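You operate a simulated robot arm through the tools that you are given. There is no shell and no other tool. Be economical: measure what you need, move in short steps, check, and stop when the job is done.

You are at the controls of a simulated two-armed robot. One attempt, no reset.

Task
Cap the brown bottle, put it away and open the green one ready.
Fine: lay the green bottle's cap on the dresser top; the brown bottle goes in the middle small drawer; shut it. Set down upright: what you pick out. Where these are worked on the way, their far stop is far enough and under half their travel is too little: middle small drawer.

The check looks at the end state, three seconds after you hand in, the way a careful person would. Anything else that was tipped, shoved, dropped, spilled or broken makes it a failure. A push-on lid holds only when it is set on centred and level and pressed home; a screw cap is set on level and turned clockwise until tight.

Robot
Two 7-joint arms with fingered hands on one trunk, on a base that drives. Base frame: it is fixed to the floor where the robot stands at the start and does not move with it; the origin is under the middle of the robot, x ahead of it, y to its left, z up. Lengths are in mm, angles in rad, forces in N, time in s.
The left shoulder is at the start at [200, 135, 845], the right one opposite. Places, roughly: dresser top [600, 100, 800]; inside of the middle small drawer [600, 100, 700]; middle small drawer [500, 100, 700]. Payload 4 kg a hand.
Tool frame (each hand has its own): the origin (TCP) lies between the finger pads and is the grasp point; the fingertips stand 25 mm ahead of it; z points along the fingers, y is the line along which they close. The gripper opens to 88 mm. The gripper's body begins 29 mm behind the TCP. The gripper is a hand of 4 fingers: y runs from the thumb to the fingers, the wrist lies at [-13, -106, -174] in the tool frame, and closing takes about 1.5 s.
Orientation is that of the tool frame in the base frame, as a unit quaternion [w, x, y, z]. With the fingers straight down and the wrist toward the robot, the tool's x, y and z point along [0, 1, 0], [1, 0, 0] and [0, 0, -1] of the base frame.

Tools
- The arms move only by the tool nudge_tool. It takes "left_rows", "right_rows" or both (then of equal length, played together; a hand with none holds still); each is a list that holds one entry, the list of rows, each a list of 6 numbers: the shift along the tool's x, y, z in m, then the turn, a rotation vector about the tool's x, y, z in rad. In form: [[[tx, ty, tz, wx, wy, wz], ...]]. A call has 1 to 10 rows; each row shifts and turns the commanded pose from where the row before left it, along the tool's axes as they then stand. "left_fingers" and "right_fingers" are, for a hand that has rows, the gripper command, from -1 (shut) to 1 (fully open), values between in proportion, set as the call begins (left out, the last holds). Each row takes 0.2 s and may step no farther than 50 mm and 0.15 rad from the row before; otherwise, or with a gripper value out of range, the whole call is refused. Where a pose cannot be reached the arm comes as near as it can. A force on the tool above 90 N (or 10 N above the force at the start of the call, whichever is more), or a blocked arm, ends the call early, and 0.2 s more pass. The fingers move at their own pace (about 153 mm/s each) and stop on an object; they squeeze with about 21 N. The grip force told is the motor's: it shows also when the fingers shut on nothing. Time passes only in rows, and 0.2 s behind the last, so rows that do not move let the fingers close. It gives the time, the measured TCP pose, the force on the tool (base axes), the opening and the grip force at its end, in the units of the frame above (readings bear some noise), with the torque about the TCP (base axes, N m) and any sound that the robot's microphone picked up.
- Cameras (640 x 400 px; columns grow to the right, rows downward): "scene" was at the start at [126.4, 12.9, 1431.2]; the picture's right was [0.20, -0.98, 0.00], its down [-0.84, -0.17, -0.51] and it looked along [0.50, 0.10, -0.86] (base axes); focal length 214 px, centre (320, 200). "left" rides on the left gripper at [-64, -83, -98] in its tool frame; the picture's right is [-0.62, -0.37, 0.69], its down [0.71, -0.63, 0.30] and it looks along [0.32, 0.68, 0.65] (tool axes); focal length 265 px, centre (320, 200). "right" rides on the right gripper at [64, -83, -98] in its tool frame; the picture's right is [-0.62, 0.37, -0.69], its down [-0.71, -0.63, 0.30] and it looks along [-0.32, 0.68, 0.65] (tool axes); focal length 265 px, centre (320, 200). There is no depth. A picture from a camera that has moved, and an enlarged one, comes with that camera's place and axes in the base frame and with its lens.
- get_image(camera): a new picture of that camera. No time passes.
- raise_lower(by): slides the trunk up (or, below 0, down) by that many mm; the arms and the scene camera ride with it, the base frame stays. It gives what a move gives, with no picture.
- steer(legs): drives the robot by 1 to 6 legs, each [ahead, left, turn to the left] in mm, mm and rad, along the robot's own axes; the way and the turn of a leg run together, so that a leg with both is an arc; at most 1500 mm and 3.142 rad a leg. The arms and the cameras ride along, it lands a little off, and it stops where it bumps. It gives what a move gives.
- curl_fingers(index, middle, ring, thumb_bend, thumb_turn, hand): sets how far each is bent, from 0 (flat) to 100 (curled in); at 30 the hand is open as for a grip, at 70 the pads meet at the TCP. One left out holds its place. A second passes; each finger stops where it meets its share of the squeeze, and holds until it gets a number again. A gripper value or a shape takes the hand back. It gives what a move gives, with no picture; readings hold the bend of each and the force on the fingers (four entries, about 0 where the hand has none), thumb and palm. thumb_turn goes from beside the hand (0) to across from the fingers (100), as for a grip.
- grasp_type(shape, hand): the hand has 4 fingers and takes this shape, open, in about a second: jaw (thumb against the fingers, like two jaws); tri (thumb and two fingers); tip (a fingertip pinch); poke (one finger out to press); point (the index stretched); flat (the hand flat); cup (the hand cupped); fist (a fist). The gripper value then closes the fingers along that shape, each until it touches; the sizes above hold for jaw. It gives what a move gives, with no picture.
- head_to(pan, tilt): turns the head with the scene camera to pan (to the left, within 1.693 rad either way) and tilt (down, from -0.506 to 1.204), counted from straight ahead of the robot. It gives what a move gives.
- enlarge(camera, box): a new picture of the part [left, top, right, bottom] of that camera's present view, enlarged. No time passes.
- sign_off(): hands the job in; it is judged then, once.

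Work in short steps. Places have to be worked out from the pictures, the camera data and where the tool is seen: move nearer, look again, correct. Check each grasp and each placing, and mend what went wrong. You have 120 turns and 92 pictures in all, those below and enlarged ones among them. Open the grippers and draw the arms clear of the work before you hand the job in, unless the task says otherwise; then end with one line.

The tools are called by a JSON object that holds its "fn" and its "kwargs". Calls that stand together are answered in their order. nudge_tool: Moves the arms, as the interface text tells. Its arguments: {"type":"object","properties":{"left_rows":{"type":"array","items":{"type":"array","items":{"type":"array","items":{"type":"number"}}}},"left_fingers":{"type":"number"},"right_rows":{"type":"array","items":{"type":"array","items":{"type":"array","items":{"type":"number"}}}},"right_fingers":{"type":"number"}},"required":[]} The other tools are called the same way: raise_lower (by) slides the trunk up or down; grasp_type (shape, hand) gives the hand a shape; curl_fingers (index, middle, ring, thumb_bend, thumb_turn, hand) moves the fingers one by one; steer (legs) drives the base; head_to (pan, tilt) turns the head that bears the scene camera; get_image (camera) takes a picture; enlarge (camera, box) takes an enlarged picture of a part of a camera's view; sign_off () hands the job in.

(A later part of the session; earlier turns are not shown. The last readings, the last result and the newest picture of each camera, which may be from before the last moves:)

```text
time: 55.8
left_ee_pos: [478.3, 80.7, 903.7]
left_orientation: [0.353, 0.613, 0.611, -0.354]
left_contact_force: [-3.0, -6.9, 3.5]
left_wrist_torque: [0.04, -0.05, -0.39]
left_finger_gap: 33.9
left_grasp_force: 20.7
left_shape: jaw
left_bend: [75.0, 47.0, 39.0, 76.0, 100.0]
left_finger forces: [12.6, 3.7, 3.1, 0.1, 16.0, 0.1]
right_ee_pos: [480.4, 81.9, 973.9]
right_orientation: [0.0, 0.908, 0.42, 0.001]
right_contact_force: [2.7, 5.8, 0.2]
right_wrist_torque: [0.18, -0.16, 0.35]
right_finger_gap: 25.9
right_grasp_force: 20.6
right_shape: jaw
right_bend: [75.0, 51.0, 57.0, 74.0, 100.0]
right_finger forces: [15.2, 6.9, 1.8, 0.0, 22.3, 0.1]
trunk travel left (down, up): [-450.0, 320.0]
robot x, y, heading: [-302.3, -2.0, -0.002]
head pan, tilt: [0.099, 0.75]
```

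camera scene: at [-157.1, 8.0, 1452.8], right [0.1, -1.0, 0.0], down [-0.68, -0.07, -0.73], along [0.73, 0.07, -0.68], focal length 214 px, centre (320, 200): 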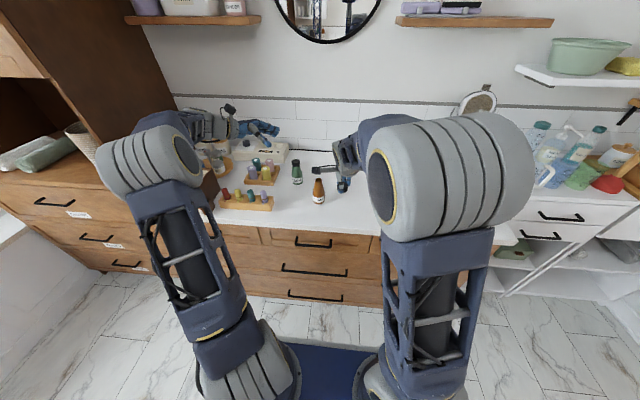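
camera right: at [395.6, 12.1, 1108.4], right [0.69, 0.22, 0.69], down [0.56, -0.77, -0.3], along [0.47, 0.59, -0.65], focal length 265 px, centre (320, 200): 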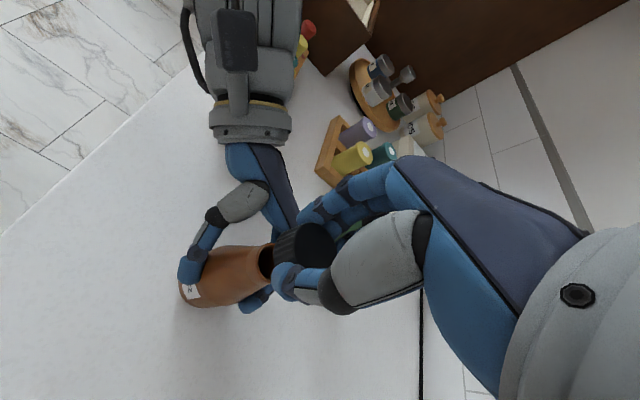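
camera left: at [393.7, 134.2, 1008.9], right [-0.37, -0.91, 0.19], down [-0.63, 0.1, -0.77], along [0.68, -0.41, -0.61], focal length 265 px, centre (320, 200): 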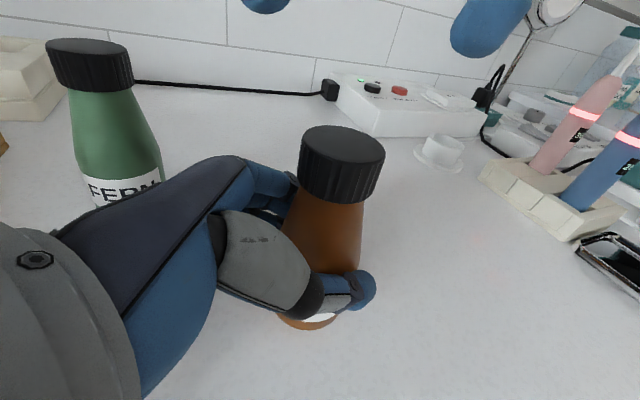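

Torque rose to 0.35 N·m and the bottle began to turn in the left hand, so the cap is tight. I'll release the right hand, lift and check.

{"fn": "nudge_tool", "kwargs": {"right_rows": [[[0, 0, 0, 0, 0, 0], [0, 0, 0, 0, 0, 0], [0, 0, 0, 0, 0, 0], [0, 0, 0, 0, 0, 0], [0, 0, -0.01, 0, 0, 0], [0, 0, -0.03, 0, 0, 0], [0, 0, -0.04, 0, 0, 0], [0, 0, -0.04, 0, 0, 0]]], "right_fingers": 0.2}}

{"fn": "nudge_tool", "kwargs": {"right_rows": [[[-0.04, 0, -0.02, 0, 0, -0.15], [-0.04, 0, 0, 0, 0, -0.15], [-0.04, 0, 0, 0, 0, -0.15], [-0.04, 0, 0, 0, 0, -0.15], [-0.04, 0, 0, 0, 0, 0], [0, 0, 0, 0, 0, 0]]]}}

{"fn": "enlarge", "kwargs": {"camera": "scene", "box": [290, 155, 340, 205]}}

```text
time: 57.6
left_ee_pos: [477.0, 83.0, 904.8]
left_orientation: [0.354, 0.613, 0.612, -0.354]
left_contact_force: [0.0, 0.2, -1.2]
left_wrist_torque: [-0.03, -0.04, 0.01]
left_finger_gap: 30.1
left_grasp_force: 20.9
left_shape: jaw
left_bend: [76.0, 49.0, 41.0, 79.0, 100.0]
left_finger forces: [6.3, 1.7, 2.3, 0.0, 10.9, 0.0]
right_ee_pos: [480.2, 79.8, 1093.7]
right_orientation: [0.0, 0.907, 0.421, 0.0]
right_contact_force: [-0.2, -0.6, -0.3]
right_wrist_torque: [0.02, -0.01, 0.0]
right_finger_gap: 52.5
right_grasp_force: 0.1
right_shape: jaw
right_bend: [29.0, 41.0, 37.0, 65.0, 100.0]
right_finger forces: [0.1, 0.1, 0.0, 0.0, 0.0, 0.0]
trunk travel left (down, up): [-450.0, 320.0]
robot x, y, heading: [-298.2, -2.5, 0.003]
head pan, tilt: [0.099, 0.75]
```

```text
time: 59.0
left_ee_pos: [478.9, 81.4, 903.7]
left_orientation: [0.353, 0.613, 0.612, -0.354]
left_contact_force: [0.5, 0.1, -0.3]
left_wrist_torque: [0.0, -0.05, -0.01]
left_finger_gap: 30.0
left_grasp_force: 21.5
left_shape: jaw
left_bend: [76.0, 49.0, 41.0, 79.0, 100.0]
left_finger forces: [6.3, 1.4, 2.5, 0.0, 10.5, 0.0]
right_ee_pos: [404.2, -98.8, 1114.5]
right_orientation: [0.0, 0.742, 0.67, 0.0]
right_contact_force: [0.1, 0.6, -1.0]
right_wrist_torque: [-0.01, -0.01, 0.02]
right_finger_gap: 52.5
right_grasp_force: 0.1
right_shape: jaw
right_bend: [29.0, 41.0, 37.0, 65.0, 100.0]
right_finger forces: [0.1, 0.0, 0.1, 0.1, 0.0, 0.1]
trunk travel left (down, up): [-450.0, 320.0]
robot x, y, heading: [-300.0, 5.1, -0.003]
head pan, tilt: [0.099, 0.75]
```

```text
8.00 times, centred on (315, 180) of scene
camera zoom: at [-157.1, 8.0, 1452.8], right [0.1, -1.0, 0.0], down [-0.68, -0.07, -0.73], along [0.73, 0.07, -0.68], focal length 1716 px, centre (360, 360)
```

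zoom: 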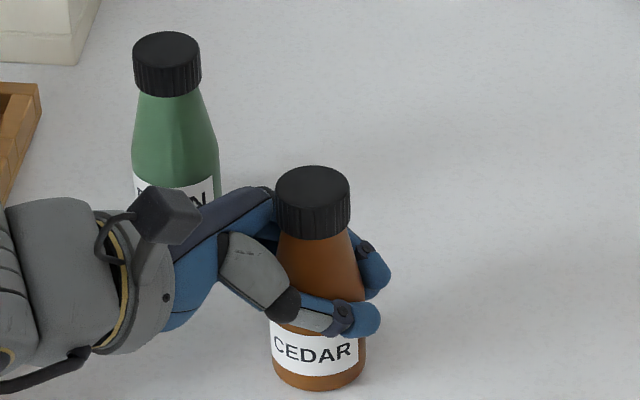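

The bottle slid about 14 mm toward the left palm but stands upright with its cap tight. I'll open the left hand fully and back out along its axis.

{"fn": "nudge_tool", "kwargs": {"left_rows": [[[0, 0, 0, 0, 0, 0], [0, 0, 0, 0, 0, 0], [0, 0, 0, 0, 0, 0], [0, 0, 0, 0, 0, 0], [0, 0, 0, 0, 0, 0], [0, 0, -0.01, 0, 0, 0], [0, 0, -0.02, 0, 0, 0]]], "left_fingers": 1}}

{"fn": "enlarge", "kwargs": {"camera": "scene", "box": [280, 145, 350, 215]}}

```text
time: 60.6
left_ee_pos: [477.6, 108.1, 918.0]
left_orientation: [0.353, 0.613, 0.612, -0.354]
left_contact_force: [0.4, -0.6, 0.9]
left_wrist_torque: [0.02, -0.01, 0.01]
left_finger_gap: 87.6
left_grasp_force: 0.0
left_shape: jaw
left_bend: [30.0, 30.0, 30.0, 30.0, 98.0]
left_finger forces: [0.0, 0.0, 0.0, 0.0, 0.1, 0.0]
right_ee_pos: [404.9, -99.9, 1115.0]
right_orientation: [0.0, 0.743, 0.67, 0.001]
right_contact_force: [-0.3, 1.7, -0.8]
right_wrist_torque: [0.01, 0.0, 0.02]
right_finger_gap: 52.4
right_grasp_force: 0.0
right_shape: jaw
right_bend: [29.0, 41.0, 37.0, 65.0, 100.0]
right_finger forces: [0.0, 0.0, 0.0, 0.1, 0.0, 0.1]
trunk travel left (down, up): [-450.0, 320.0]
robot x, y, heading: [-298.3, 1.5, 0.001]
head pan, tilt: [0.099, 0.75]
```

```text
5.71 times, centred on (315, 180) of scene
camera zoom: at [-157.0, 7.9, 1452.8], right [0.1, -1.0, 0.0], down [-0.68, -0.07, -0.73], along [0.73, 0.07, -0.68], focal length 1226 px, centre (349, 314)
```

zoom: 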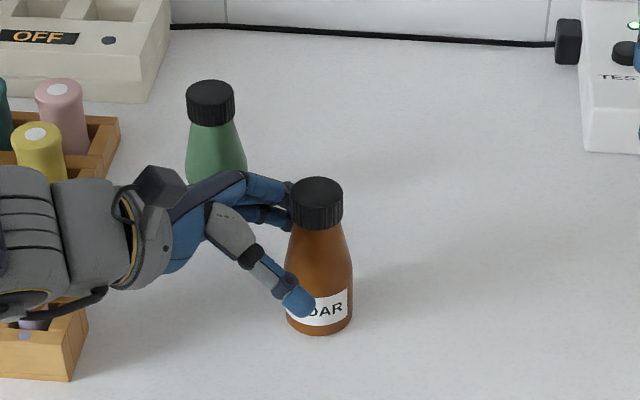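

The bottle stands free and upright. I'll retract the left arm up and away.

{"fn": "nudge_tool", "kwargs": {"left_rows": [[[0, 0, -0.035, 0, 0, 0], [0, 0, -0.035, 0, 0, 0], [-0.037, 0, -0.021, 0, 0, 0], [-0.037, 0, -0.021, 0, 0, 0], [-0.037, 0, -0.021, 0, 0, 0], [-0.037, 0, -0.021, 0, 0, 0], [0.014, -0.035, -0.026, 0, 0, 0], [0.014, -0.035, -0.026, 0, 0, 0], [0.014, -0.035, -0.026, 0, 0, 0], [0.014, -0.035, -0.026, 0, 0, 0]]]}}

{"fn": "head_to", "kwargs": {"pan": 0.1, "tilt": 0.9}}

{"fn": "enlarge", "kwargs": {"camera": "scene", "box": [250, 110, 410, 250]}}

```text
time: 62.8
left_ee_pos: [338.5, 284.5, 1126.5]
left_orientation: [0.353, 0.614, 0.611, -0.354]
left_contact_force: [-0.2, 0.4, 0.0]
left_wrist_torque: [0.01, 0.0, 0.02]
left_finger_gap: 87.9
left_grasp_force: 0.1
left_shape: jaw
left_bend: [30.0, 30.0, 30.0, 30.0, 98.0]
left_finger forces: [0.1, 0.0, 0.1, 0.0, 0.1, 0.1]
right_ee_pos: [404.8, -100.5, 1116.4]
right_orientation: [0.0, 0.742, 0.67, 0.0]
right_contact_force: [0.8, 0.3, -0.1]
right_wrist_torque: [0.01, -0.02, 0.02]
right_finger_gap: 52.2
right_grasp_force: 0.1
right_shape: jaw
right_bend: [29.0, 41.0, 37.0, 65.0, 100.0]
right_finger forces: [0.1, 0.0, 0.1, 0.0, 0.0, 0.1]
trunk travel left (down, up): [-450.0, 320.0]
robot x, y, heading: [-297.7, 0.1, -0.0]
head pan, tilt: [0.099, 0.75]
```

```text
time: 63.5
left_ee_pos: [336.6, 285.2, 1126.8]
left_orientation: [0.353, 0.613, 0.612, -0.354]
left_contact_force: [0.1, -0.9, -0.7]
left_wrist_torque: [-0.03, 0.04, 0.0]
left_finger_gap: 87.7
left_grasp_force: 0.1
left_shape: jaw
left_bend: [30.0, 30.0, 30.0, 30.0, 98.0]
left_finger forces: [0.0, 0.0, 0.0, 0.1, 0.0, 0.1]
right_ee_pos: [404.1, -99.3, 1114.8]
right_orientation: [0.0, 0.742, 0.671, 0.001]
right_contact_force: [0.0, 0.4, -0.3]
right_wrist_torque: [-0.02, 0.0, 0.0]
right_finger_gap: 52.4
right_grasp_force: 0.0
right_shape: jaw
right_bend: [29.0, 41.0, 37.0, 65.0, 100.0]
right_finger forces: [0.0, 0.1, 0.0, 0.0, 0.0, 0.0]
trunk travel left (down, up): [-450.0, 320.0]
robot x, y, heading: [-303.7, -1.4, 0.002]
head pan, tilt: [0.099, 0.901]
```

```text
2.86 times, centred on (330, 180) of scene
camera zoom: at [-164.4, 7.3, 1441.0], right [0.1, -1.0, 0.0], down [-0.78, -0.08, -0.62], along [0.62, 0.06, -0.78], focal length 613 px, centre (291, 257)
```

zoom: 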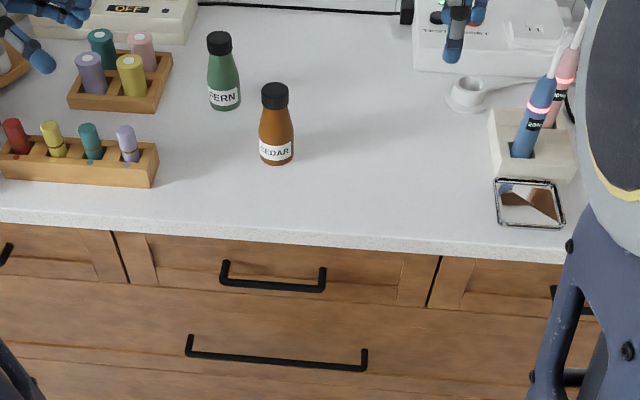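

The handle bar triangulates to about (331, y 13–153, z 745), with the drawer front near x≈362. I'll back off 150 mm for arm room, then bring the right hand down in front of it.

{"fn": "steer", "kwargs": {"legs": [[-150, 0, 0]]}}

{"fn": "nudge_tool", "kwargs": {"right_rows": [[[0, 0, 0, 0, 0, -0.102], [0.0218, 0, 0.0356, 0, 0, 0], [0.0218, 0, 0.0356, 0, 0, 0], [0.0218, 0, 0.0356, 0, 0, 0], [0.0218, 0, 0.0356, 0, 0, 0], [0.0218, 0, 0.0356, 0, 0, 0], [0.0218, 0, 0.0356, 0, 0, 0], [0.0218, 0, 0.0356, 0, 0, 0], [0.0218, 0, 0.0356, 0, 0, 0]]], "right_fingers": 0.4}}

{"fn": "nudge_tool", "kwargs": {"right_rows": [[[0, 0, 0, -0.15, 0, 0], [0, 0, 0, -0.15, 0, 0], [0, 0, 0, -0.15, 0, 0], [0, 0, 0, -0.15, 0, 0], [0, 0, 0, -0.15, 0, 0], [0, 0, 0, -0.035, 0, 0], [0, 0, 0, 0, 0, 0]]]}}

{"fn": "get_image", "kwargs": {"camera": "right"}}

{"fn": "get_image", "kwargs": {"camera": "scene"}}

```text
time: 64.9
left_ee_pos: [186.1, 286.4, 1126.2]
left_orientation: [0.354, 0.612, 0.612, -0.353]
left_contact_force: [-0.4, -0.2, -0.3]
left_wrist_torque: [0.0, 0.0, 0.01]
left_finger_gap: 87.8
left_grasp_force: 0.0
left_shape: jaw
left_bend: [30.0, 30.0, 30.0, 30.0, 98.0]
left_finger forces: [0.0, 0.0, 0.0, 0.0, 0.1, 0.0]
right_ee_pos: [252.9, -98.8, 1115.1]
right_orientation: [0.001, 0.742, 0.671, 0.0]
right_contact_force: [0.6, -0.1, -0.2]
right_wrist_torque: [0.04, -0.03, 0.03]
right_finger_gap: 52.3
right_grasp_force: 0.1
right_shape: jaw
right_bend: [29.0, 41.0, 37.0, 65.0, 100.0]
right_finger forces: [0.1, 0.1, 0.0, 0.0, 0.0, 0.0]
trunk travel left (down, up): [-450.0, 320.0]
robot x, y, heading: [-452.3, 1.1, 0.007]
head pan, tilt: [0.099, 0.901]
```

```text
time: 66.9
left_ee_pos: [186.2, 287.3, 1126.2]
left_orientation: [0.354, 0.612, 0.612, -0.353]
left_contact_force: [0.1, -0.5, 0.3]
left_wrist_torque: [0.0, 0.02, 0.03]
left_finger_gap: 87.7
left_grasp_force: 0.1
left_shape: jaw
left_bend: [30.0, 30.0, 30.0, 30.0, 98.0]
left_finger forces: [0.1, 0.0, 0.0, 0.0, 0.1, 0.0]
right_ee_pos: [251.4, 78.0, 830.2]
right_orientation: [0.0, 0.707, 0.707, 0.001]
right_contact_force: [-0.2, 0.7, -0.3]
right_wrist_torque: [0.0, -0.03, -0.02]
right_finger_gap: 61.0
right_grasp_force: 0.1
right_shape: jaw
right_bend: [28.0, 37.0, 34.0, 58.0, 99.0]
right_finger forces: [0.1, 0.1, 0.1, 0.0, 0.0, 0.0]
trunk travel left (down, up): [-450.0, 320.0]
robot x, y, heading: [-450.5, -0.5, -0.001]
head pan, tilt: [0.099, 0.901]
```

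```text
time: 68.5
left_ee_pos: [186.7, 286.2, 1125.9]
left_orientation: [0.353, 0.613, 0.612, -0.354]
left_contact_force: [0.2, 0.5, -0.1]
left_wrist_torque: [-0.01, -0.02, -0.01]
left_finger_gap: 87.5
left_grasp_force: 0.1
left_shape: jaw
left_bend: [30.0, 30.0, 30.0, 30.0, 98.0]
left_finger forces: [0.0, 0.0, 0.1, 0.0, 0.1, 0.0]
right_ee_pos: [254.0, 77.0, 830.0]
right_orientation: [0.271, 0.653, 0.653, 0.27]
right_contact_force: [-0.2, 0.4, 0.4]
right_wrist_torque: [0.01, -0.02, 0.01]
right_finger_gap: 61.4
right_grasp_force: 0.1
right_shape: jaw
right_bend: [27.0, 37.0, 34.0, 58.0, 99.0]
right_finger forces: [0.1, 0.0, 0.0, 0.0, 0.0, 0.1]
trunk travel left (down, up): [-450.0, 320.0]
robot x, y, heading: [-452.1, 0.1, -0.004]
head pan, tilt: [0.099, 0.901]
```

```text
40 pictures are left
camera right: at [126.0, 141.0, 839.4], right [-0.23, -0.62, 0.75], down [-0.23, -0.72, -0.66], along [0.95, -0.32, 0.02], focal length 265 px, centre (320, 200)
```

right: 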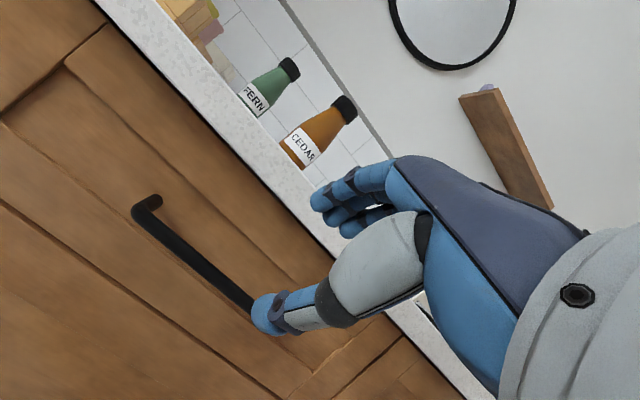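

```text
39 pictures are left
camera scene: at [-315.3, 7.7, 1440.9], right [0.1, -1.0, 0.0], down [-0.78, -0.08, -0.62], along [0.62, 0.06, -0.78], focal length 214 px, centre (320, 200)
```

scene: 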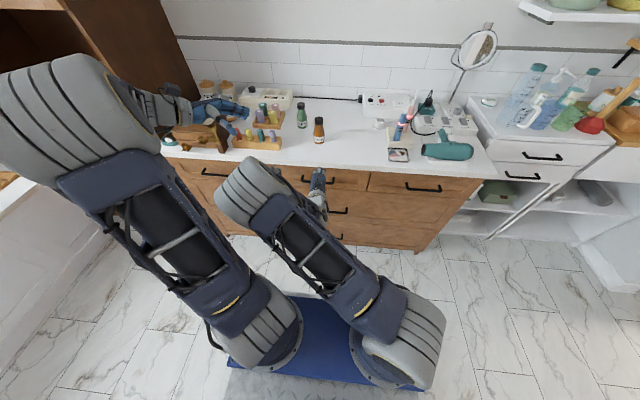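

The handle position is confirmed: left corner at (331,156,745). A horizontal approach clears the drawer front better, so I'll pitch level, lower to z≈745 and look.

{"fn": "nudge_tool", "kwargs": {"right_rows": [[[0, 0, 0, -0.15, 0, 0], [0, 0, 0, -0.15, 0, 0], [0, 0, 0, -0.15, 0, 0], [0, 0, 0, -0.15, 0, 0], [0, 0, 0, -0.15, 0, 0], [0, 0, 0, -0.035, 0, 0], [0.003, -0.03, 0, 0, 0, 0], [0, -0.03, 0, 0, 0, 0], [0, -0.025, 0, 0, 0, 0], [0, 0, 0.03, 0, 0, 0]]]}}

{"fn": "get_image", "kwargs": {"camera": "right"}}

```text
time: 70.7
left_ee_pos: [185.9, 286.0, 1125.6]
left_orientation: [0.354, 0.612, 0.612, -0.354]
left_contact_force: [0.0, 0.9, -0.4]
left_wrist_torque: [-0.01, -0.03, -0.01]
left_finger_gap: 87.7
left_grasp_force: 0.1
left_shape: jaw
left_bend: [30.0, 30.0, 30.0, 30.0, 98.0]
left_finger forces: [0.0, 0.1, 0.0, 0.0, 0.0, 0.0]
right_ee_pos: [284.9, 80.6, 743.4]
right_orientation: [0.5, 0.5, 0.5, 0.5]
right_contact_force: [0.8, 0.1, 0.6]
right_wrist_torque: [-0.02, -0.02, -0.02]
right_finger_gap: 61.4
right_grasp_force: 0.0
right_shape: jaw
right_bend: [27.0, 37.0, 34.0, 58.0, 99.0]
right_finger forces: [0.0, 0.1, 0.0, 0.0, 0.1, 0.1]
trunk travel left (down, up): [-450.0, 320.0]
robot x, y, heading: [-453.2, 2.3, 0.003]
head pan, tilt: [0.099, 0.901]
```

```text
38 pictures are left
camera right: at [187.1, 143.9, 659.3], right [-0.69, -0.62, 0.37], down [0.31, -0.71, -0.63], along [0.66, -0.32, 0.68], focal length 265 px, centre (320, 200)
```

right: 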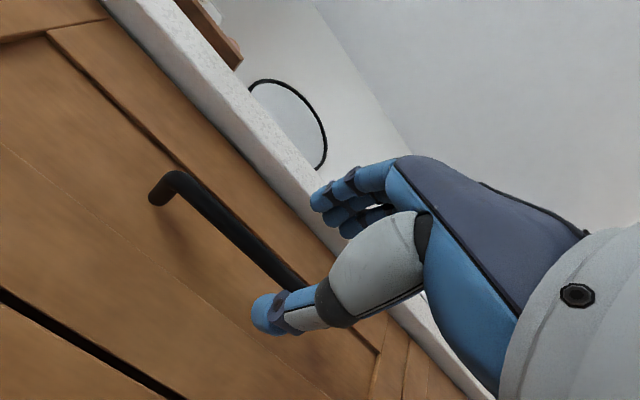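

The rays meet at the bar x≈339, z≈738. I'll advance with a slight lowering, then close on it.

{"fn": "nudge_tool", "kwargs": {"right_rows": [[[0, -0.005, 0.02, 0, 0, 0], [0, 0, 0.02, 0, 0, 0], [0, 0, 0.006, 0, 0, 0], [0, 0, 0, 0, 0, 0]]]}}

{"fn": "nudge_tool", "kwargs": {"right_rows": [[[0, 0, 0, 0, 0, 0], [0, 0, 0, 0, 0, 0], [0, 0, 0, 0, 0, 0], [0, 0, 0, 0, 0, 0], [0, 0, 0, 0, 0, 0], [0, 0, 0, 0, 0, 0]]], "right_fingers": -1}}

{"fn": "get_image", "kwargs": {"camera": "right"}}

```text
time: 71.7
left_ee_pos: [186.6, 286.8, 1126.5]
left_orientation: [0.353, 0.611, 0.613, -0.354]
left_contact_force: [0.0, -0.6, 0.4]
left_wrist_torque: [-0.03, 0.02, 0.0]
left_finger_gap: 87.7
left_grasp_force: 0.0
left_shape: jaw
left_bend: [30.0, 30.0, 30.0, 30.0, 98.0]
left_finger forces: [0.1, 0.1, 0.0, 0.0, 0.1, 0.0]
right_ee_pos: [329.7, 79.2, 739.2]
right_orientation: [0.499, 0.5, 0.501, 0.5]
right_contact_force: [0.1, 0.3, 0.3]
right_wrist_torque: [0.01, 0.01, 0.03]
right_finger_gap: 60.9
right_grasp_force: 0.1
right_shape: jaw
right_bend: [27.0, 37.0, 34.0, 58.0, 99.0]
right_finger forces: [0.0, 0.0, 0.0, 0.0, 0.0, 0.1]
trunk travel left (down, up): [-450.0, 320.0]
robot x, y, heading: [-449.0, -2.1, -0.002]
head pan, tilt: [0.099, 0.901]
```

```text
time: 73.1
left_ee_pos: [186.0, 287.2, 1126.3]
left_orientation: [0.353, 0.613, 0.612, -0.354]
left_contact_force: [0.0, -0.6, 0.2]
left_wrist_torque: [-0.01, -0.01, 0.01]
left_finger_gap: 87.7
left_grasp_force: 0.0
left_shape: jaw
left_bend: [30.0, 30.0, 30.0, 30.0, 98.0]
left_finger forces: [0.1, 0.0, 0.0, 0.1, 0.1, 0.0]
right_ee_pos: [329.5, 80.8, 740.4]
right_orientation: [0.499, 0.5, 0.502, 0.5]
right_contact_force: [4.1, -0.5, -3.1]
right_wrist_torque: [-0.04, -0.01, 0.01]
right_finger_gap: 0.0
right_grasp_force: 21.0
right_shape: jaw
right_bend: [70.0, 70.0, 70.0, 72.0, 100.0]
right_finger forces: [4.8, 0.2, 1.9, 0.0, 21.1, 0.0]
trunk travel left (down, up): [-450.0, 320.0]
robot x, y, heading: [-453.5, 0.4, 0.004]
head pan, tilt: [0.099, 0.901]
```

```text
37 pictures are left
camera right: at [232.3, 143.8, 655.5], right [-0.69, -0.62, 0.37], down [0.3, -0.71, -0.63], along [0.66, -0.32, 0.68], focal length 265 px, centre (320, 200)
```

right: 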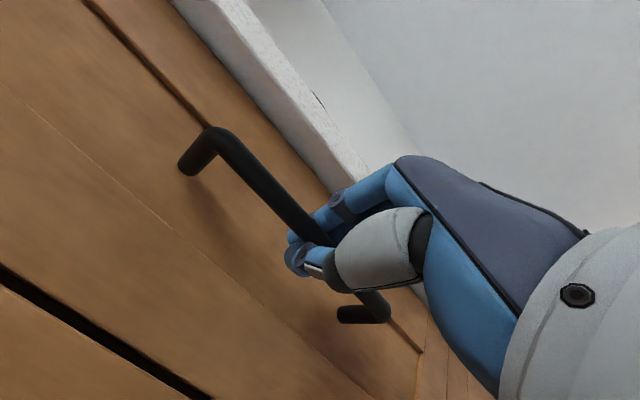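

The fingers have closed behind the bar, hooking it. I'll pull by driving back 100 mm first.

{"fn": "steer", "kwargs": {"legs": [[-100, 0, 0]]}}

{"fn": "get_image", "kwargs": {"camera": "right"}}

```text
time: 74.2
left_ee_pos: [88.2, 287.2, 1126.3]
left_orientation: [0.354, 0.613, 0.612, -0.354]
left_contact_force: [-1.0, 0.3, 0.5]
left_wrist_torque: [0.0, 0.01, -0.06]
left_finger_gap: 87.9
left_grasp_force: 0.1
left_shape: jaw
left_bend: [30.0, 30.0, 30.0, 30.0, 98.0]
left_finger forces: [0.1, 0.0, 0.0, 0.0, 0.0, 0.0]
right_ee_pos: [231.1, 79.9, 739.1]
right_orientation: [0.499, 0.5, 0.501, 0.5]
right_contact_force: [0.5, -0.2, -6.2]
right_wrist_torque: [0.0, 0.02, 0.02]
right_finger_gap: 0.0
right_grasp_force: 21.0
right_shape: jaw
right_bend: [70.0, 70.0, 70.0, 73.0, 100.0]
right_finger forces: [3.2, 0.0, 1.8, 0.0, 21.4, 0.0]
trunk travel left (down, up): [-450.0, 320.0]
robot x, y, heading: [-546.0, -0.5, -0.002]
head pan, tilt: [0.099, 0.901]
```

```text
36 pictures are left
camera right: at [133.4, 143.6, 655.4], right [-0.69, -0.62, 0.37], down [0.3, -0.71, -0.63], along [0.66, -0.32, 0.68], focal length 265 px, centre (320, 200)
```

right: 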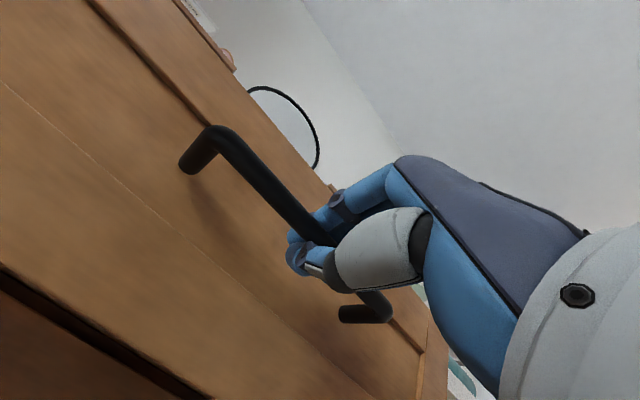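

The drawer is moving with the hand. I'll continue pulling toward the far stop.

{"fn": "steer", "kwargs": {"legs": [[-100, 0, 0]]}}

{"fn": "enlarge", "kwargs": {"camera": "scene", "box": [220, 80, 460, 260]}}

```text
time: 75.4
left_ee_pos: [-13.4, 287.0, 1125.5]
left_orientation: [0.353, 0.613, 0.613, -0.353]
left_contact_force: [0.2, 0.4, 0.7]
left_wrist_torque: [0.0, 0.0, -0.01]
left_finger_gap: 87.7
left_grasp_force: 0.0
left_shape: jaw
left_bend: [30.0, 30.0, 30.0, 30.0, 98.0]
left_finger forces: [0.0, 0.0, 0.0, 0.0, 0.0, 0.0]
right_ee_pos: [129.3, 79.3, 739.5]
right_orientation: [0.499, 0.501, 0.501, 0.499]
right_contact_force: [0.8, 1.3, -4.9]
right_wrist_torque: [0.01, 0.04, 0.03]
right_finger_gap: 0.0
right_grasp_force: 21.0
right_shape: jaw
right_bend: [70.0, 70.0, 70.0, 73.0, 100.0]
right_finger forces: [2.5, 0.0, 1.9, 0.0, 1.3, 0.0]
trunk travel left (down, up): [-450.0, 320.0]
robot x, y, heading: [-649.5, -2.1, 0.001]
head pan, tilt: [0.099, 0.901]
```

```text
2.22 times, centred on (340, 170) of scene
camera zoom: at [-515.3, 7.8, 1440.9], right [0.1, -1.0, 0.0], down [-0.78, -0.08, -0.62], along [0.62, 0.06, -0.78], focal length 477 px, centre (276, 267)
```

zoom: 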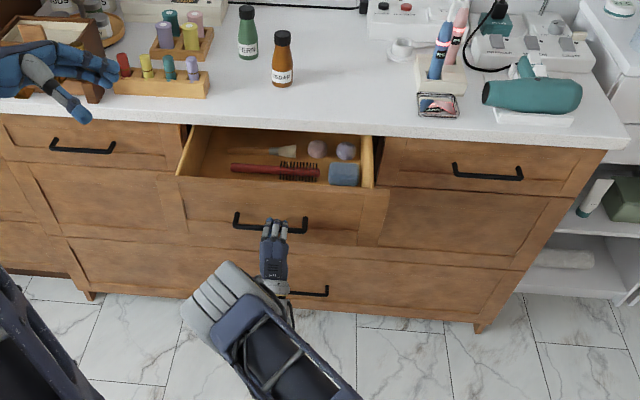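

The drawer is about 200 mm open; inside are a brush, a comb, two balls and a sponge. I'll pull a bit more to find the stop.

{"fn": "steer", "kwargs": {"legs": [[-60, 0, 0]]}}

{"fn": "enlarge", "kwargs": {"camera": "scene", "box": [260, 100, 400, 220]}}

```text
time: 76.3
left_ee_pos: [-72.4, 287.0, 1126.2]
left_orientation: [0.353, 0.613, 0.612, -0.354]
left_contact_force: [0.5, -0.1, 0.0]
left_wrist_torque: [-0.01, 0.01, 0.0]
left_finger_gap: 88.0
left_grasp_force: 0.1
left_shape: jaw
left_bend: [30.0, 30.0, 30.0, 30.0, 98.0]
left_finger forces: [0.0, 0.0, 0.1, 0.0, 0.0, 0.0]
right_ee_pos: [70.6, 79.0, 739.7]
right_orientation: [0.499, 0.501, 0.501, 0.499]
right_contact_force: [1.1, 2.9, -4.6]
right_wrist_torque: [-0.01, 0.03, 0.03]
right_finger_gap: 0.0
right_grasp_force: 21.3
right_shape: jaw
right_bend: [70.0, 70.0, 70.0, 73.0, 100.0]
right_finger forces: [2.1, 0.0, 1.9, 0.0, 1.8, 0.0]
trunk travel left (down, up): [-450.0, 320.0]
robot x, y, heading: [-711.9, 3.6, 0.001]
head pan, tilt: [0.099, 0.901]
```

```text
3.33 times, centred on (330, 160) of scene
camera zoom: at [-574.1, 7.8, 1440.9], right [0.1, -1.0, 0.0], down [-0.78, -0.08, -0.62], along [0.62, 0.06, -0.78], focal length 715 px, centre (287, 333)
```

zoom: 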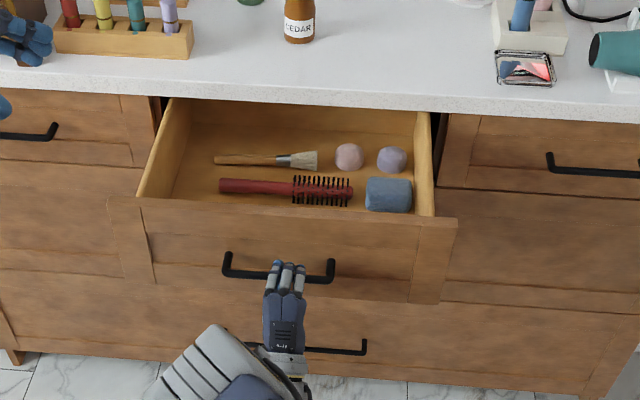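

It's still sliding. I'll keep pulling to find the stop.

{"fn": "steer", "kwargs": {"legs": [[-70, 0, 0]]}}

{"fn": "enlarge", "kwargs": {"camera": "scene", "box": [260, 100, 400, 220]}}

```text
time: 77.4
left_ee_pos: [-143.0, 285.0, 1125.9]
left_orientation: [0.352, 0.613, 0.612, -0.354]
left_contact_force: [-0.1, -0.5, 0.2]
left_wrist_torque: [0.0, -0.01, -0.01]
left_finger_gap: 87.6
left_grasp_force: 0.1
left_shape: jaw
left_bend: [30.0, 30.0, 30.0, 30.0, 98.0]
left_finger forces: [0.0, 0.0, 0.1, 0.0, 0.0, 0.0]
right_ee_pos: [0.2, 77.7, 742.7]
right_orientation: [0.501, 0.5, 0.499, 0.5]
right_contact_force: [8.1, -5.0, 12.6]
right_wrist_torque: [-0.24, -0.25, -0.06]
right_finger_gap: 0.0
right_grasp_force: 21.0
right_shape: jaw
right_bend: [70.0, 70.0, 70.0, 68.0, 100.0]
right_finger forces: [11.1, 8.4, 6.9, 0.1, 14.9, 0.1]
trunk travel left (down, up): [-450.0, 320.0]
robot x, y, heading: [-781.6, -1.6, -0.003]
head pan, tilt: [0.099, 0.901]
```

```text
3.33 times, centred on (330, 160) of scene
camera zoom: at [-645.2, 7.5, 1441.2], right [0.1, -1.0, 0.0], down [-0.78, -0.08, -0.62], along [0.62, 0.06, -0.78], focal length 715 px, centre (287, 333)
```

zoom: 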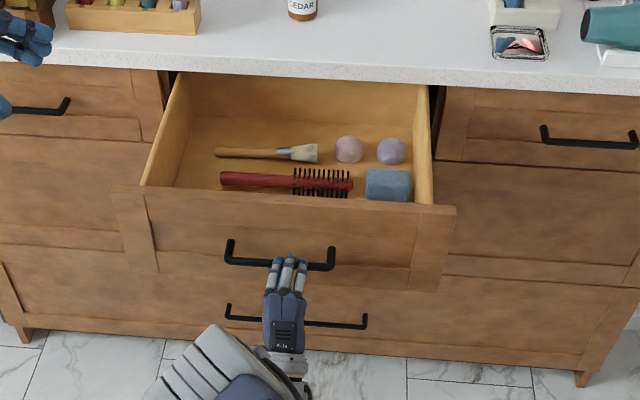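

Forces rose, so the drawer has reached its stop at about 315 mm. I'll open the fingers, draw back from the handle and raise the arm clear.

{"fn": "nudge_tool", "kwargs": {"right_rows": [[[0, -0.002, 0.004, 0, 0, 0], [0, 0, 0, 0, 0, 0], [0, 0, 0, 0, 0, 0], [0, 0, 0, 0, 0, 0], [0, 0, -0.03, 0, 0, 0], [0, 0, -0.04, 0, 0, 0], [0, 0, -0.04, 0, 0, 0]]], "right_fingers": 0.4}}

{"fn": "nudge_tool", "kwargs": {"right_rows": [[[0, 0.03, 0, 0.15, 0, 0], [0, 0.03, 0, 0.15, 0, 0], [0, 0.03, 0, 0.15, 0, 0], [0, 0.03, 0, 0.15, 0, 0], [0, 0.03, -0.02, 0.15, 0, 0], [0, 0.02, -0.03, 0.15, 0, 0], [0, 0, -0.04, 0.15, 0, 0], [0, 0, -0.04, 0.15, 0, 0], [0, 0, -0.04, 0.15, 0, 0], [0, 0, -0.04, 0.15, 0, 0]]]}}

{"fn": "nudge_tool", "kwargs": {"right_rows": [[[0, 0, -0.04, 0.071, 0, 0], [0, 0, -0.04, 0, 0, 0], [0, 0, -0.04, 0, 0, 0], [0, 0, 0, 0, 0, 0]]]}}

```text
time: 79.0
left_ee_pos: [-141.8, 286.0, 1126.2]
left_orientation: [0.353, 0.613, 0.612, -0.353]
left_contact_force: [1.0, 0.2, -0.1]
left_wrist_torque: [0.03, 0.01, -0.01]
left_finger_gap: 87.5
left_grasp_force: 0.0
left_shape: jaw
left_bend: [30.0, 30.0, 30.0, 30.0, 98.0]
left_finger forces: [0.0, 0.0, 0.1, 0.0, 0.1, 0.0]
right_ee_pos: [-107.1, 78.8, 738.3]
right_orientation: [0.501, 0.5, 0.499, 0.5]
right_contact_force: [-0.3, 0.5, -0.4]
right_wrist_torque: [0.01, 0.0, 0.03]
right_finger_gap: 61.6
right_grasp_force: 0.1
right_shape: jaw
right_bend: [28.0, 37.0, 34.0, 58.0, 99.0]
right_finger forces: [0.1, 0.0, 0.0, 0.1, 0.0, 0.0]
trunk travel left (down, up): [-450.0, 320.0]
robot x, y, heading: [-782.7, 1.6, -0.001]
head pan, tilt: [0.099, 0.901]
```

```text
time: 81.2
left_ee_pos: [-141.4, 284.8, 1126.3]
left_orientation: [0.353, 0.613, 0.611, -0.354]
left_contact_force: [0.4, -0.5, 0.0]
left_wrist_torque: [-0.01, -0.01, -0.04]
left_finger_gap: 87.7
left_grasp_force: 0.0
left_shape: jaw
left_bend: [30.0, 30.0, 30.0, 30.0, 98.0]
left_finger forces: [0.0, 0.1, 0.0, 0.0, 0.0, 0.1]
right_ee_pos: [-154.0, 78.7, 1069.6]
right_orientation: [0.028, 0.707, 0.707, 0.026]
right_contact_force: [-0.8, 0.1, -1.2]
right_wrist_torque: [0.01, -0.03, -0.02]
right_finger_gap: 61.7
right_grasp_force: 0.1
right_shape: jaw
right_bend: [27.0, 37.0, 34.0, 58.0, 99.0]
right_finger forces: [0.0, 0.2, 0.0, 0.0, 0.0, 0.0]
trunk travel left (down, up): [-450.0, 320.0]
robot x, y, heading: [-780.3, 1.5, -0.003]
head pan, tilt: [0.099, 0.901]
```

```text
time: 82.2
left_ee_pos: [-143.3, 285.2, 1125.3]
left_orientation: [0.353, 0.613, 0.612, -0.354]
left_contact_force: [-0.3, -1.1, 0.2]
left_wrist_torque: [-0.01, 0.0, 0.01]
left_finger_gap: 87.7
left_grasp_force: 0.0
left_shape: jaw
left_bend: [30.0, 30.0, 30.0, 30.0, 98.0]
left_finger forces: [0.0, 0.0, 0.0, 0.0, 0.0, 0.0]
right_ee_pos: [-159.3, 78.6, 1188.2]
right_orientation: [0.001, 0.707, 0.707, 0.001]
right_contact_force: [-0.8, 0.1, 0.2]
right_wrist_torque: [-0.02, 0.0, -0.03]
right_finger_gap: 61.5
right_grasp_force: 0.1
right_shape: jaw
right_bend: [27.0, 37.0, 34.0, 58.0, 99.0]
right_finger forces: [0.0, 0.0, 0.0, 0.0, 0.0, 0.0]
trunk travel left (down, up): [-450.0, 320.0]
robot x, y, heading: [-780.0, -0.8, 0.002]
head pan, tilt: [0.099, 0.901]
```

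The arm is clear. I'll drive forward to working distance and look into the drawer from above.

{"fn": "steer", "kwargs": {"legs": [[345, 0, 0]]}}

{"fn": "head_to", "kwargs": {"pan": 0.15, "tilt": 0.95}}

{"fn": "get_image", "kwargs": {"camera": "scene"}}

```text
time: 84.4
left_ee_pos: [210.5, 282.0, 1124.9]
left_orientation: [0.352, 0.614, 0.611, -0.354]
left_contact_force: [0.3, 0.7, 0.0]
left_wrist_torque: [0.01, -0.01, 0.04]
left_finger_gap: 87.6
left_grasp_force: 0.1
left_shape: jaw
left_bend: [30.0, 30.0, 30.0, 30.0, 98.0]
left_finger forces: [0.0, 0.1, 0.0, 0.0, 0.0, 0.0]
right_ee_pos: [194.3, 76.6, 1188.3]
right_orientation: [0.001, 0.709, 0.706, 0.001]
right_contact_force: [0.0, 0.3, -0.3]
right_wrist_torque: [-0.02, -0.02, -0.05]
right_finger_gap: 61.6
right_grasp_force: 0.1
right_shape: jaw
right_bend: [27.0, 37.0, 34.0, 58.0, 99.0]
right_finger forces: [0.0, 0.0, 0.0, 0.1, 0.1, 0.0]
trunk travel left (down, up): [-450.0, 320.0]
robot x, y, heading: [-428.4, -2.1, -0.005]
head pan, tilt: [0.099, 0.901]
```

```text
time: 85.1
left_ee_pos: [210.4, 282.4, 1126.2]
left_orientation: [0.352, 0.614, 0.61, -0.355]
left_contact_force: [-0.7, 0.7, 1.1]
left_wrist_torque: [0.02, 0.0, 0.02]
left_finger_gap: 87.7
left_grasp_force: 0.0
left_shape: jaw
left_bend: [30.0, 30.0, 30.0, 30.0, 98.0]
left_finger forces: [0.1, 0.0, 0.1, 0.0, 0.1, 0.0]
right_ee_pos: [194.7, 76.4, 1189.4]
right_orientation: [0.001, 0.709, 0.705, 0.0]
right_contact_force: [0.1, 0.9, 0.2]
right_wrist_torque: [0.04, 0.01, 0.0]
right_finger_gap: 61.4
right_grasp_force: 0.2
right_shape: jaw
right_bend: [27.0, 37.0, 34.0, 58.0, 99.0]
right_finger forces: [0.0, 0.1, 0.1, 0.0, 0.1, 0.1]
trunk travel left (down, up): [-450.0, 320.0]
robot x, y, heading: [-428.7, -1.3, -0.002]
head pan, tilt: [0.15, 0.949]
```

```text
32 pictures are left
camera scene: at [-295.8, 9.2, 1437.3], right [0.14, -0.99, 0.0], down [-0.8, -0.12, -0.58], along [0.58, 0.08, -0.81], focal length 214 px, centre (320, 200)
```

scene: 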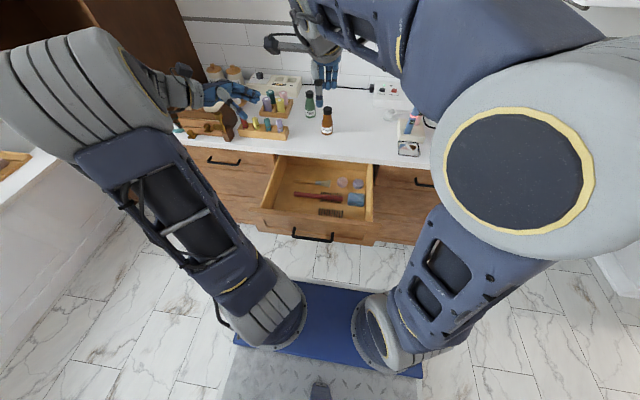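

{"fn": "enlarge", "kwargs": {"camera": "scene", "box": [250, 145, 390, 250]}}

```text
3.81 times, centred on (320, 198) of scene
camera zoom: at [-295.8, 9.2, 1437.3], right [0.14, -0.99, 0.0], down [-0.8, -0.12, -0.58], along [0.58, 0.08, -0.81], focal length 817 px, centre (320, 210)
```

zoom: 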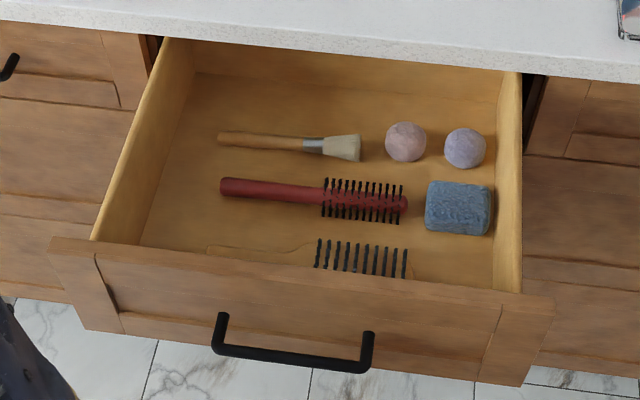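

The front-right corner of the drawer, around (160,-62), is free: right of the comb and in front of the sponge. Now I'll bring the right hand above the brown bottle.

{"fn": "nudge_tool", "kwargs": {"right_rows": [[[0.0019, 0.0348, 0.0186, 0, 0, 0], [0.0019, 0.0348, 0.0186, 0, 0, 0], [0.0019, 0.0348, 0.0186, 0, 0, 0], [0.0019, 0.0348, 0.0186, 0, 0, 0], [0.0019, 0.0348, 0.0186, 0, 0, 0], [0.0019, 0.0348, 0.0186, 0, 0, 0], [0.0019, 0.0348, 0.0186, 0, 0, 0], [0.0019, 0.0348, 0.0186, 0, 0, 0], [0, 0, 0, 0, 0, 0]]], "right_fingers": 0.6}}

{"fn": "get_image", "kwargs": {"camera": "right"}}

{"fn": "enlarge", "kwargs": {"camera": "scene", "box": [290, 70, 370, 150]}}

```text
time: 87.1
left_ee_pos: [210.5, 282.6, 1125.6]
left_orientation: [0.352, 0.614, 0.611, -0.354]
left_contact_force: [0.4, 0.0, 0.1]
left_wrist_torque: [0.0, 0.0, 0.02]
left_finger_gap: 87.8
left_grasp_force: 0.1
left_shape: jaw
left_bend: [30.0, 30.0, 30.0, 30.0, 98.0]
left_finger forces: [0.1, 0.0, 0.0, 0.0, 0.0, 0.0]
right_ee_pos: [473.9, 89.0, 1040.8]
right_orientation: [0.0, 0.71, 0.705, 0.0]
right_contact_force: [-0.4, -0.5, 0.6]
right_wrist_torque: [0.0, 0.0, 0.01]
right_finger_gap: 70.0
right_grasp_force: 0.0
right_shape: jaw
right_bend: [27.0, 34.0, 32.0, 49.0, 99.0]
right_finger forces: [0.1, 0.0, 0.0, 0.0, 0.0, 0.0]
trunk travel left (down, up): [-450.0, 320.0]
robot x, y, heading: [-426.3, 0.5, -0.003]
head pan, tilt: [0.15, 0.949]
```

```text
30 pictures are left
camera right: at [390.9, 152.5, 1137.2], right [0.36, -0.62, 0.69], down [-0.63, -0.71, -0.3], along [0.68, -0.33, -0.65], focal length 265 px, centre (320, 200)
```

right: 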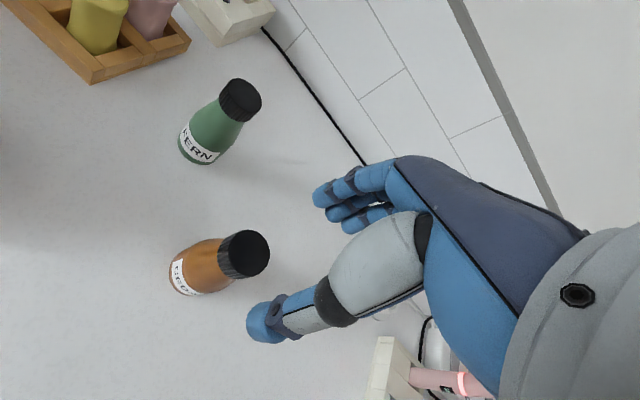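

```text
5.00 times, centred on (330, 110) of scene
camera zoom: at [-295.9, 9.1, 1437.3], right [0.14, -0.99, 0.0], down [-0.8, -0.12, -0.58], along [0.58, 0.08, -0.81], focal length 1072 px, centre (270, 650)
```

zoom: 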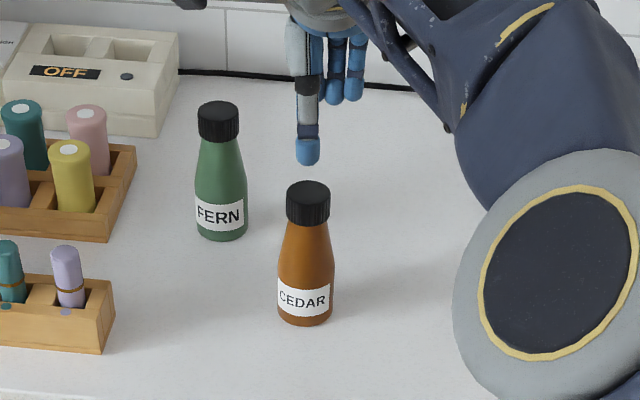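

Both views put the cap at (478,95,966). I'll centre, descend around it and grip.

{"fn": "nudge_tool", "kwargs": {"right_rows": [[[0.008, 0.003, 0.01, 0, 0, 0], [0, 0, 0.02, 0, 0, 0], [0, 0, 0.02, 0, 0, 0], [0, 0, 0.015, 0, 0, 0], [0, 0, 0.007, 0, 0, 0], [0, 0, 0, 0, 0, 0]]]}}

{"fn": "nudge_tool", "kwargs": {"right_rows": [[[0, 0, 0, 0, 0, 0], [0, 0, 0, 0, 0, 0], [0, 0, 0, 0, 0, 0], [0, 0, 0, 0, 0, 0], [0, 0, 0, 0, 0, 0], [0, 0, 0, 0, 0, 0]]], "right_fingers": -1}}

{"fn": "get_image", "kwargs": {"camera": "right"}}

```text
time: 88.5
left_ee_pos: [211.2, 281.4, 1125.0]
left_orientation: [0.352, 0.614, 0.611, -0.354]
left_contact_force: [0.9, 0.1, -0.2]
left_wrist_torque: [0.0, -0.02, 0.01]
left_finger_gap: 87.5
left_grasp_force: 0.0
left_shape: jaw
left_bend: [30.0, 30.0, 30.0, 30.0, 98.0]
left_finger forces: [0.0, 0.0, 0.0, 0.0, 0.0, 0.0]
right_ee_pos: [475.8, 96.4, 968.3]
right_orientation: [0.0, 0.709, 0.705, 0.001]
right_contact_force: [0.0, -0.7, 0.3]
right_wrist_torque: [0.01, 0.01, -0.01]
right_finger_gap: 70.2
right_grasp_force: 0.1
right_shape: jaw
right_bend: [27.0, 34.0, 32.0, 49.0, 99.0]
right_finger forces: [0.0, 0.0, 0.1, 0.1, 0.0, 0.0]
trunk travel left (down, up): [-450.0, 320.0]
robot x, y, heading: [-428.0, 1.0, -0.007]
head pan, tilt: [0.15, 0.949]
```

```text
time: 89.9
left_ee_pos: [210.9, 282.6, 1126.5]
left_orientation: [0.353, 0.614, 0.611, -0.354]
left_contact_force: [-0.2, 0.9, -0.3]
left_wrist_torque: [-0.01, -0.02, -0.03]
left_finger_gap: 87.7
left_grasp_force: 0.0
left_shape: jaw
left_bend: [30.0, 30.0, 30.0, 30.0, 98.0]
left_finger forces: [0.0, 0.0, 0.0, 0.0, 0.0, 0.0]
right_ee_pos: [477.1, 99.4, 968.4]
right_orientation: [0.001, 0.709, 0.705, 0.001]
right_contact_force: [-0.2, 0.4, -1.1]
right_wrist_torque: [0.02, -0.03, 0.02]
right_finger_gap: 25.8
right_grasp_force: 20.8
right_shape: jaw
right_bend: [74.0, 47.0, 54.0, 76.0, 100.0]
right_finger forces: [7.9, 5.6, 3.3, 0.0, 15.6, 0.0]
trunk travel left (down, up): [-450.0, 320.0]
robot x, y, heading: [-427.4, 1.0, -0.004]
head pan, tilt: [0.15, 0.949]
```

```text
28 pictures are left
camera right: at [394.3, 162.1, 1065.8], right [0.36, -0.62, 0.69], down [-0.63, -0.71, -0.3], along [0.68, -0.33, -0.65], focal length 265 px, centre (320, 200)
```

right: 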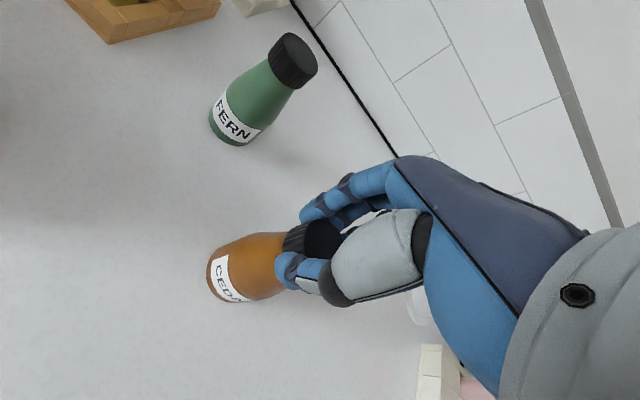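

The cap is firmly gripped. I'll lift, back off 80 mm, and carry the bottle over the drawer's free corner.

{"fn": "nudge_tool", "kwargs": {"right_rows": [[[0, 0, -0.015, 0, 0, 0], [0, 0, -0.03, 0, 0, 0], [0, 0, -0.035, 0, 0, 0], [0, 0, 0, 0, 0, 0]]]}}

{"fn": "steer", "kwargs": {"legs": [[-80, 0, 0]]}}

{"fn": "nudge_tool", "kwargs": {"right_rows": [[[-0.0226, -0.034, 0, 0, 0, 0], [-0.0226, -0.034, 0, 0, 0, 0], [-0.0226, -0.034, 0, 0, 0, 0], [-0.0226, -0.034, 0, 0, 0, 0], [-0.0226, -0.034, 0, 0, 0, 0], [-0.0226, -0.034, 0, 0, 0, 0], [-0.0226, -0.034, 0, 0, 0, 0], [0, 0, 0, 0, 0, 0]]]}}

{"fn": "get_image", "kwargs": {"camera": "scene"}}

```text
time: 90.9
left_ee_pos: [211.6, 281.7, 1124.9]
left_orientation: [0.353, 0.614, 0.611, -0.355]
left_contact_force: [-0.4, -1.1, 1.4]
left_wrist_torque: [0.04, 0.01, -0.01]
left_finger_gap: 87.6
left_grasp_force: 0.1
left_shape: jaw
left_bend: [30.0, 30.0, 30.0, 30.0, 98.0]
left_finger forces: [0.0, 0.0, 0.1, 0.0, 0.0, 0.0]
right_ee_pos: [476.9, 98.1, 1049.0]
right_orientation: [0.001, 0.709, 0.705, 0.001]
right_contact_force: [-0.3, 0.2, -2.1]
right_wrist_torque: [0.03, 0.02, -0.05]
right_finger_gap: 25.9
right_grasp_force: 21.1
right_shape: jaw
right_bend: [74.0, 47.0, 54.0, 76.0, 100.0]
right_finger forces: [7.9, 5.7, 3.0, 0.1, 15.3, 0.0]
trunk travel left (down, up): [-450.0, 320.0]
robot x, y, heading: [-426.9, -1.8, -0.005]
head pan, tilt: [0.15, 0.949]
```

```text
time: 91.9
left_ee_pos: [130.1, 282.4, 1125.9]
left_orientation: [0.352, 0.614, 0.611, -0.355]
left_contact_force: [0.0, 0.0, -0.3]
left_wrist_torque: [-0.01, 0.0, -0.02]
left_finger_gap: 87.6
left_grasp_force: 0.0
left_shape: jaw
left_bend: [30.0, 30.0, 30.0, 30.0, 98.0]
left_finger forces: [0.0, 0.0, 0.0, 0.0, 0.0, 0.1]
right_ee_pos: [396.5, 98.7, 1048.1]
right_orientation: [0.001, 0.709, 0.705, 0.001]
right_contact_force: [0.8, 0.5, -2.4]
right_wrist_torque: [0.01, 0.0, 0.01]
right_finger_gap: 25.4
right_grasp_force: 21.2
right_shape: jaw
right_bend: [74.0, 47.0, 54.0, 76.0, 100.0]
right_finger forces: [7.9, 5.6, 3.1, 0.0, 15.4, 0.0]
trunk travel left (down, up): [-450.0, 320.0]
robot x, y, heading: [-510.8, -1.7, -0.007]
head pan, tilt: [0.15, 0.949]
```

```text
time: 93.7
left_ee_pos: [131.9, 281.5, 1124.5]
left_orientation: [0.352, 0.614, 0.611, -0.355]
left_contact_force: [-0.6, -0.4, -1.5]
left_wrist_torque: [-0.01, 0.02, 0.03]
left_finger_gap: 87.7
left_grasp_force: 0.0
left_shape: jaw
left_bend: [30.0, 30.0, 30.0, 30.0, 98.0]
left_finger forces: [0.0, 0.0, 0.1, 0.0, 0.0, 0.0]
right_ee_pos: [157.2, -59.2, 1050.2]
right_orientation: [0.001, 0.709, 0.705, 0.001]
right_contact_force: [0.0, -0.3, -3.3]
right_wrist_torque: [-0.01, 0.02, -0.01]
right_finger_gap: 25.3
right_grasp_force: 21.0
right_shape: jaw
right_bend: [74.0, 47.0, 54.0, 76.0, 100.0]
right_finger forces: [8.5, 5.8, 3.7, 0.0, 15.2, 0.0]
trunk travel left (down, up): [-450.0, 320.0]
robot x, y, heading: [-503.0, -2.0, -0.007]
head pan, tilt: [0.15, 0.949]
```

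```text
27 pictures are left
camera scene: at [-375.9, 9.6, 1437.3], right [0.14, -0.99, 0.0], down [-0.8, -0.12, -0.58], along [0.58, 0.08, -0.81], focal length 214 px, centre (320, 200)
```

scene: 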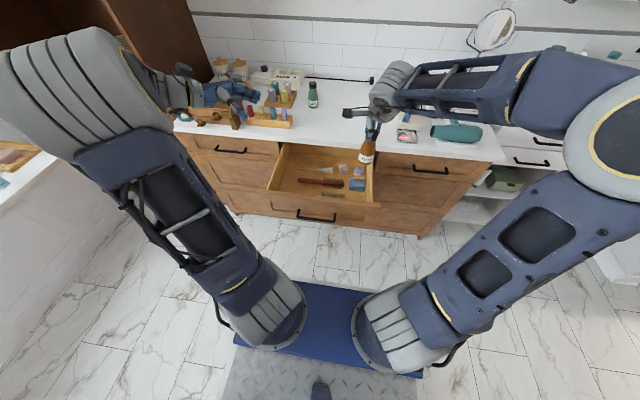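

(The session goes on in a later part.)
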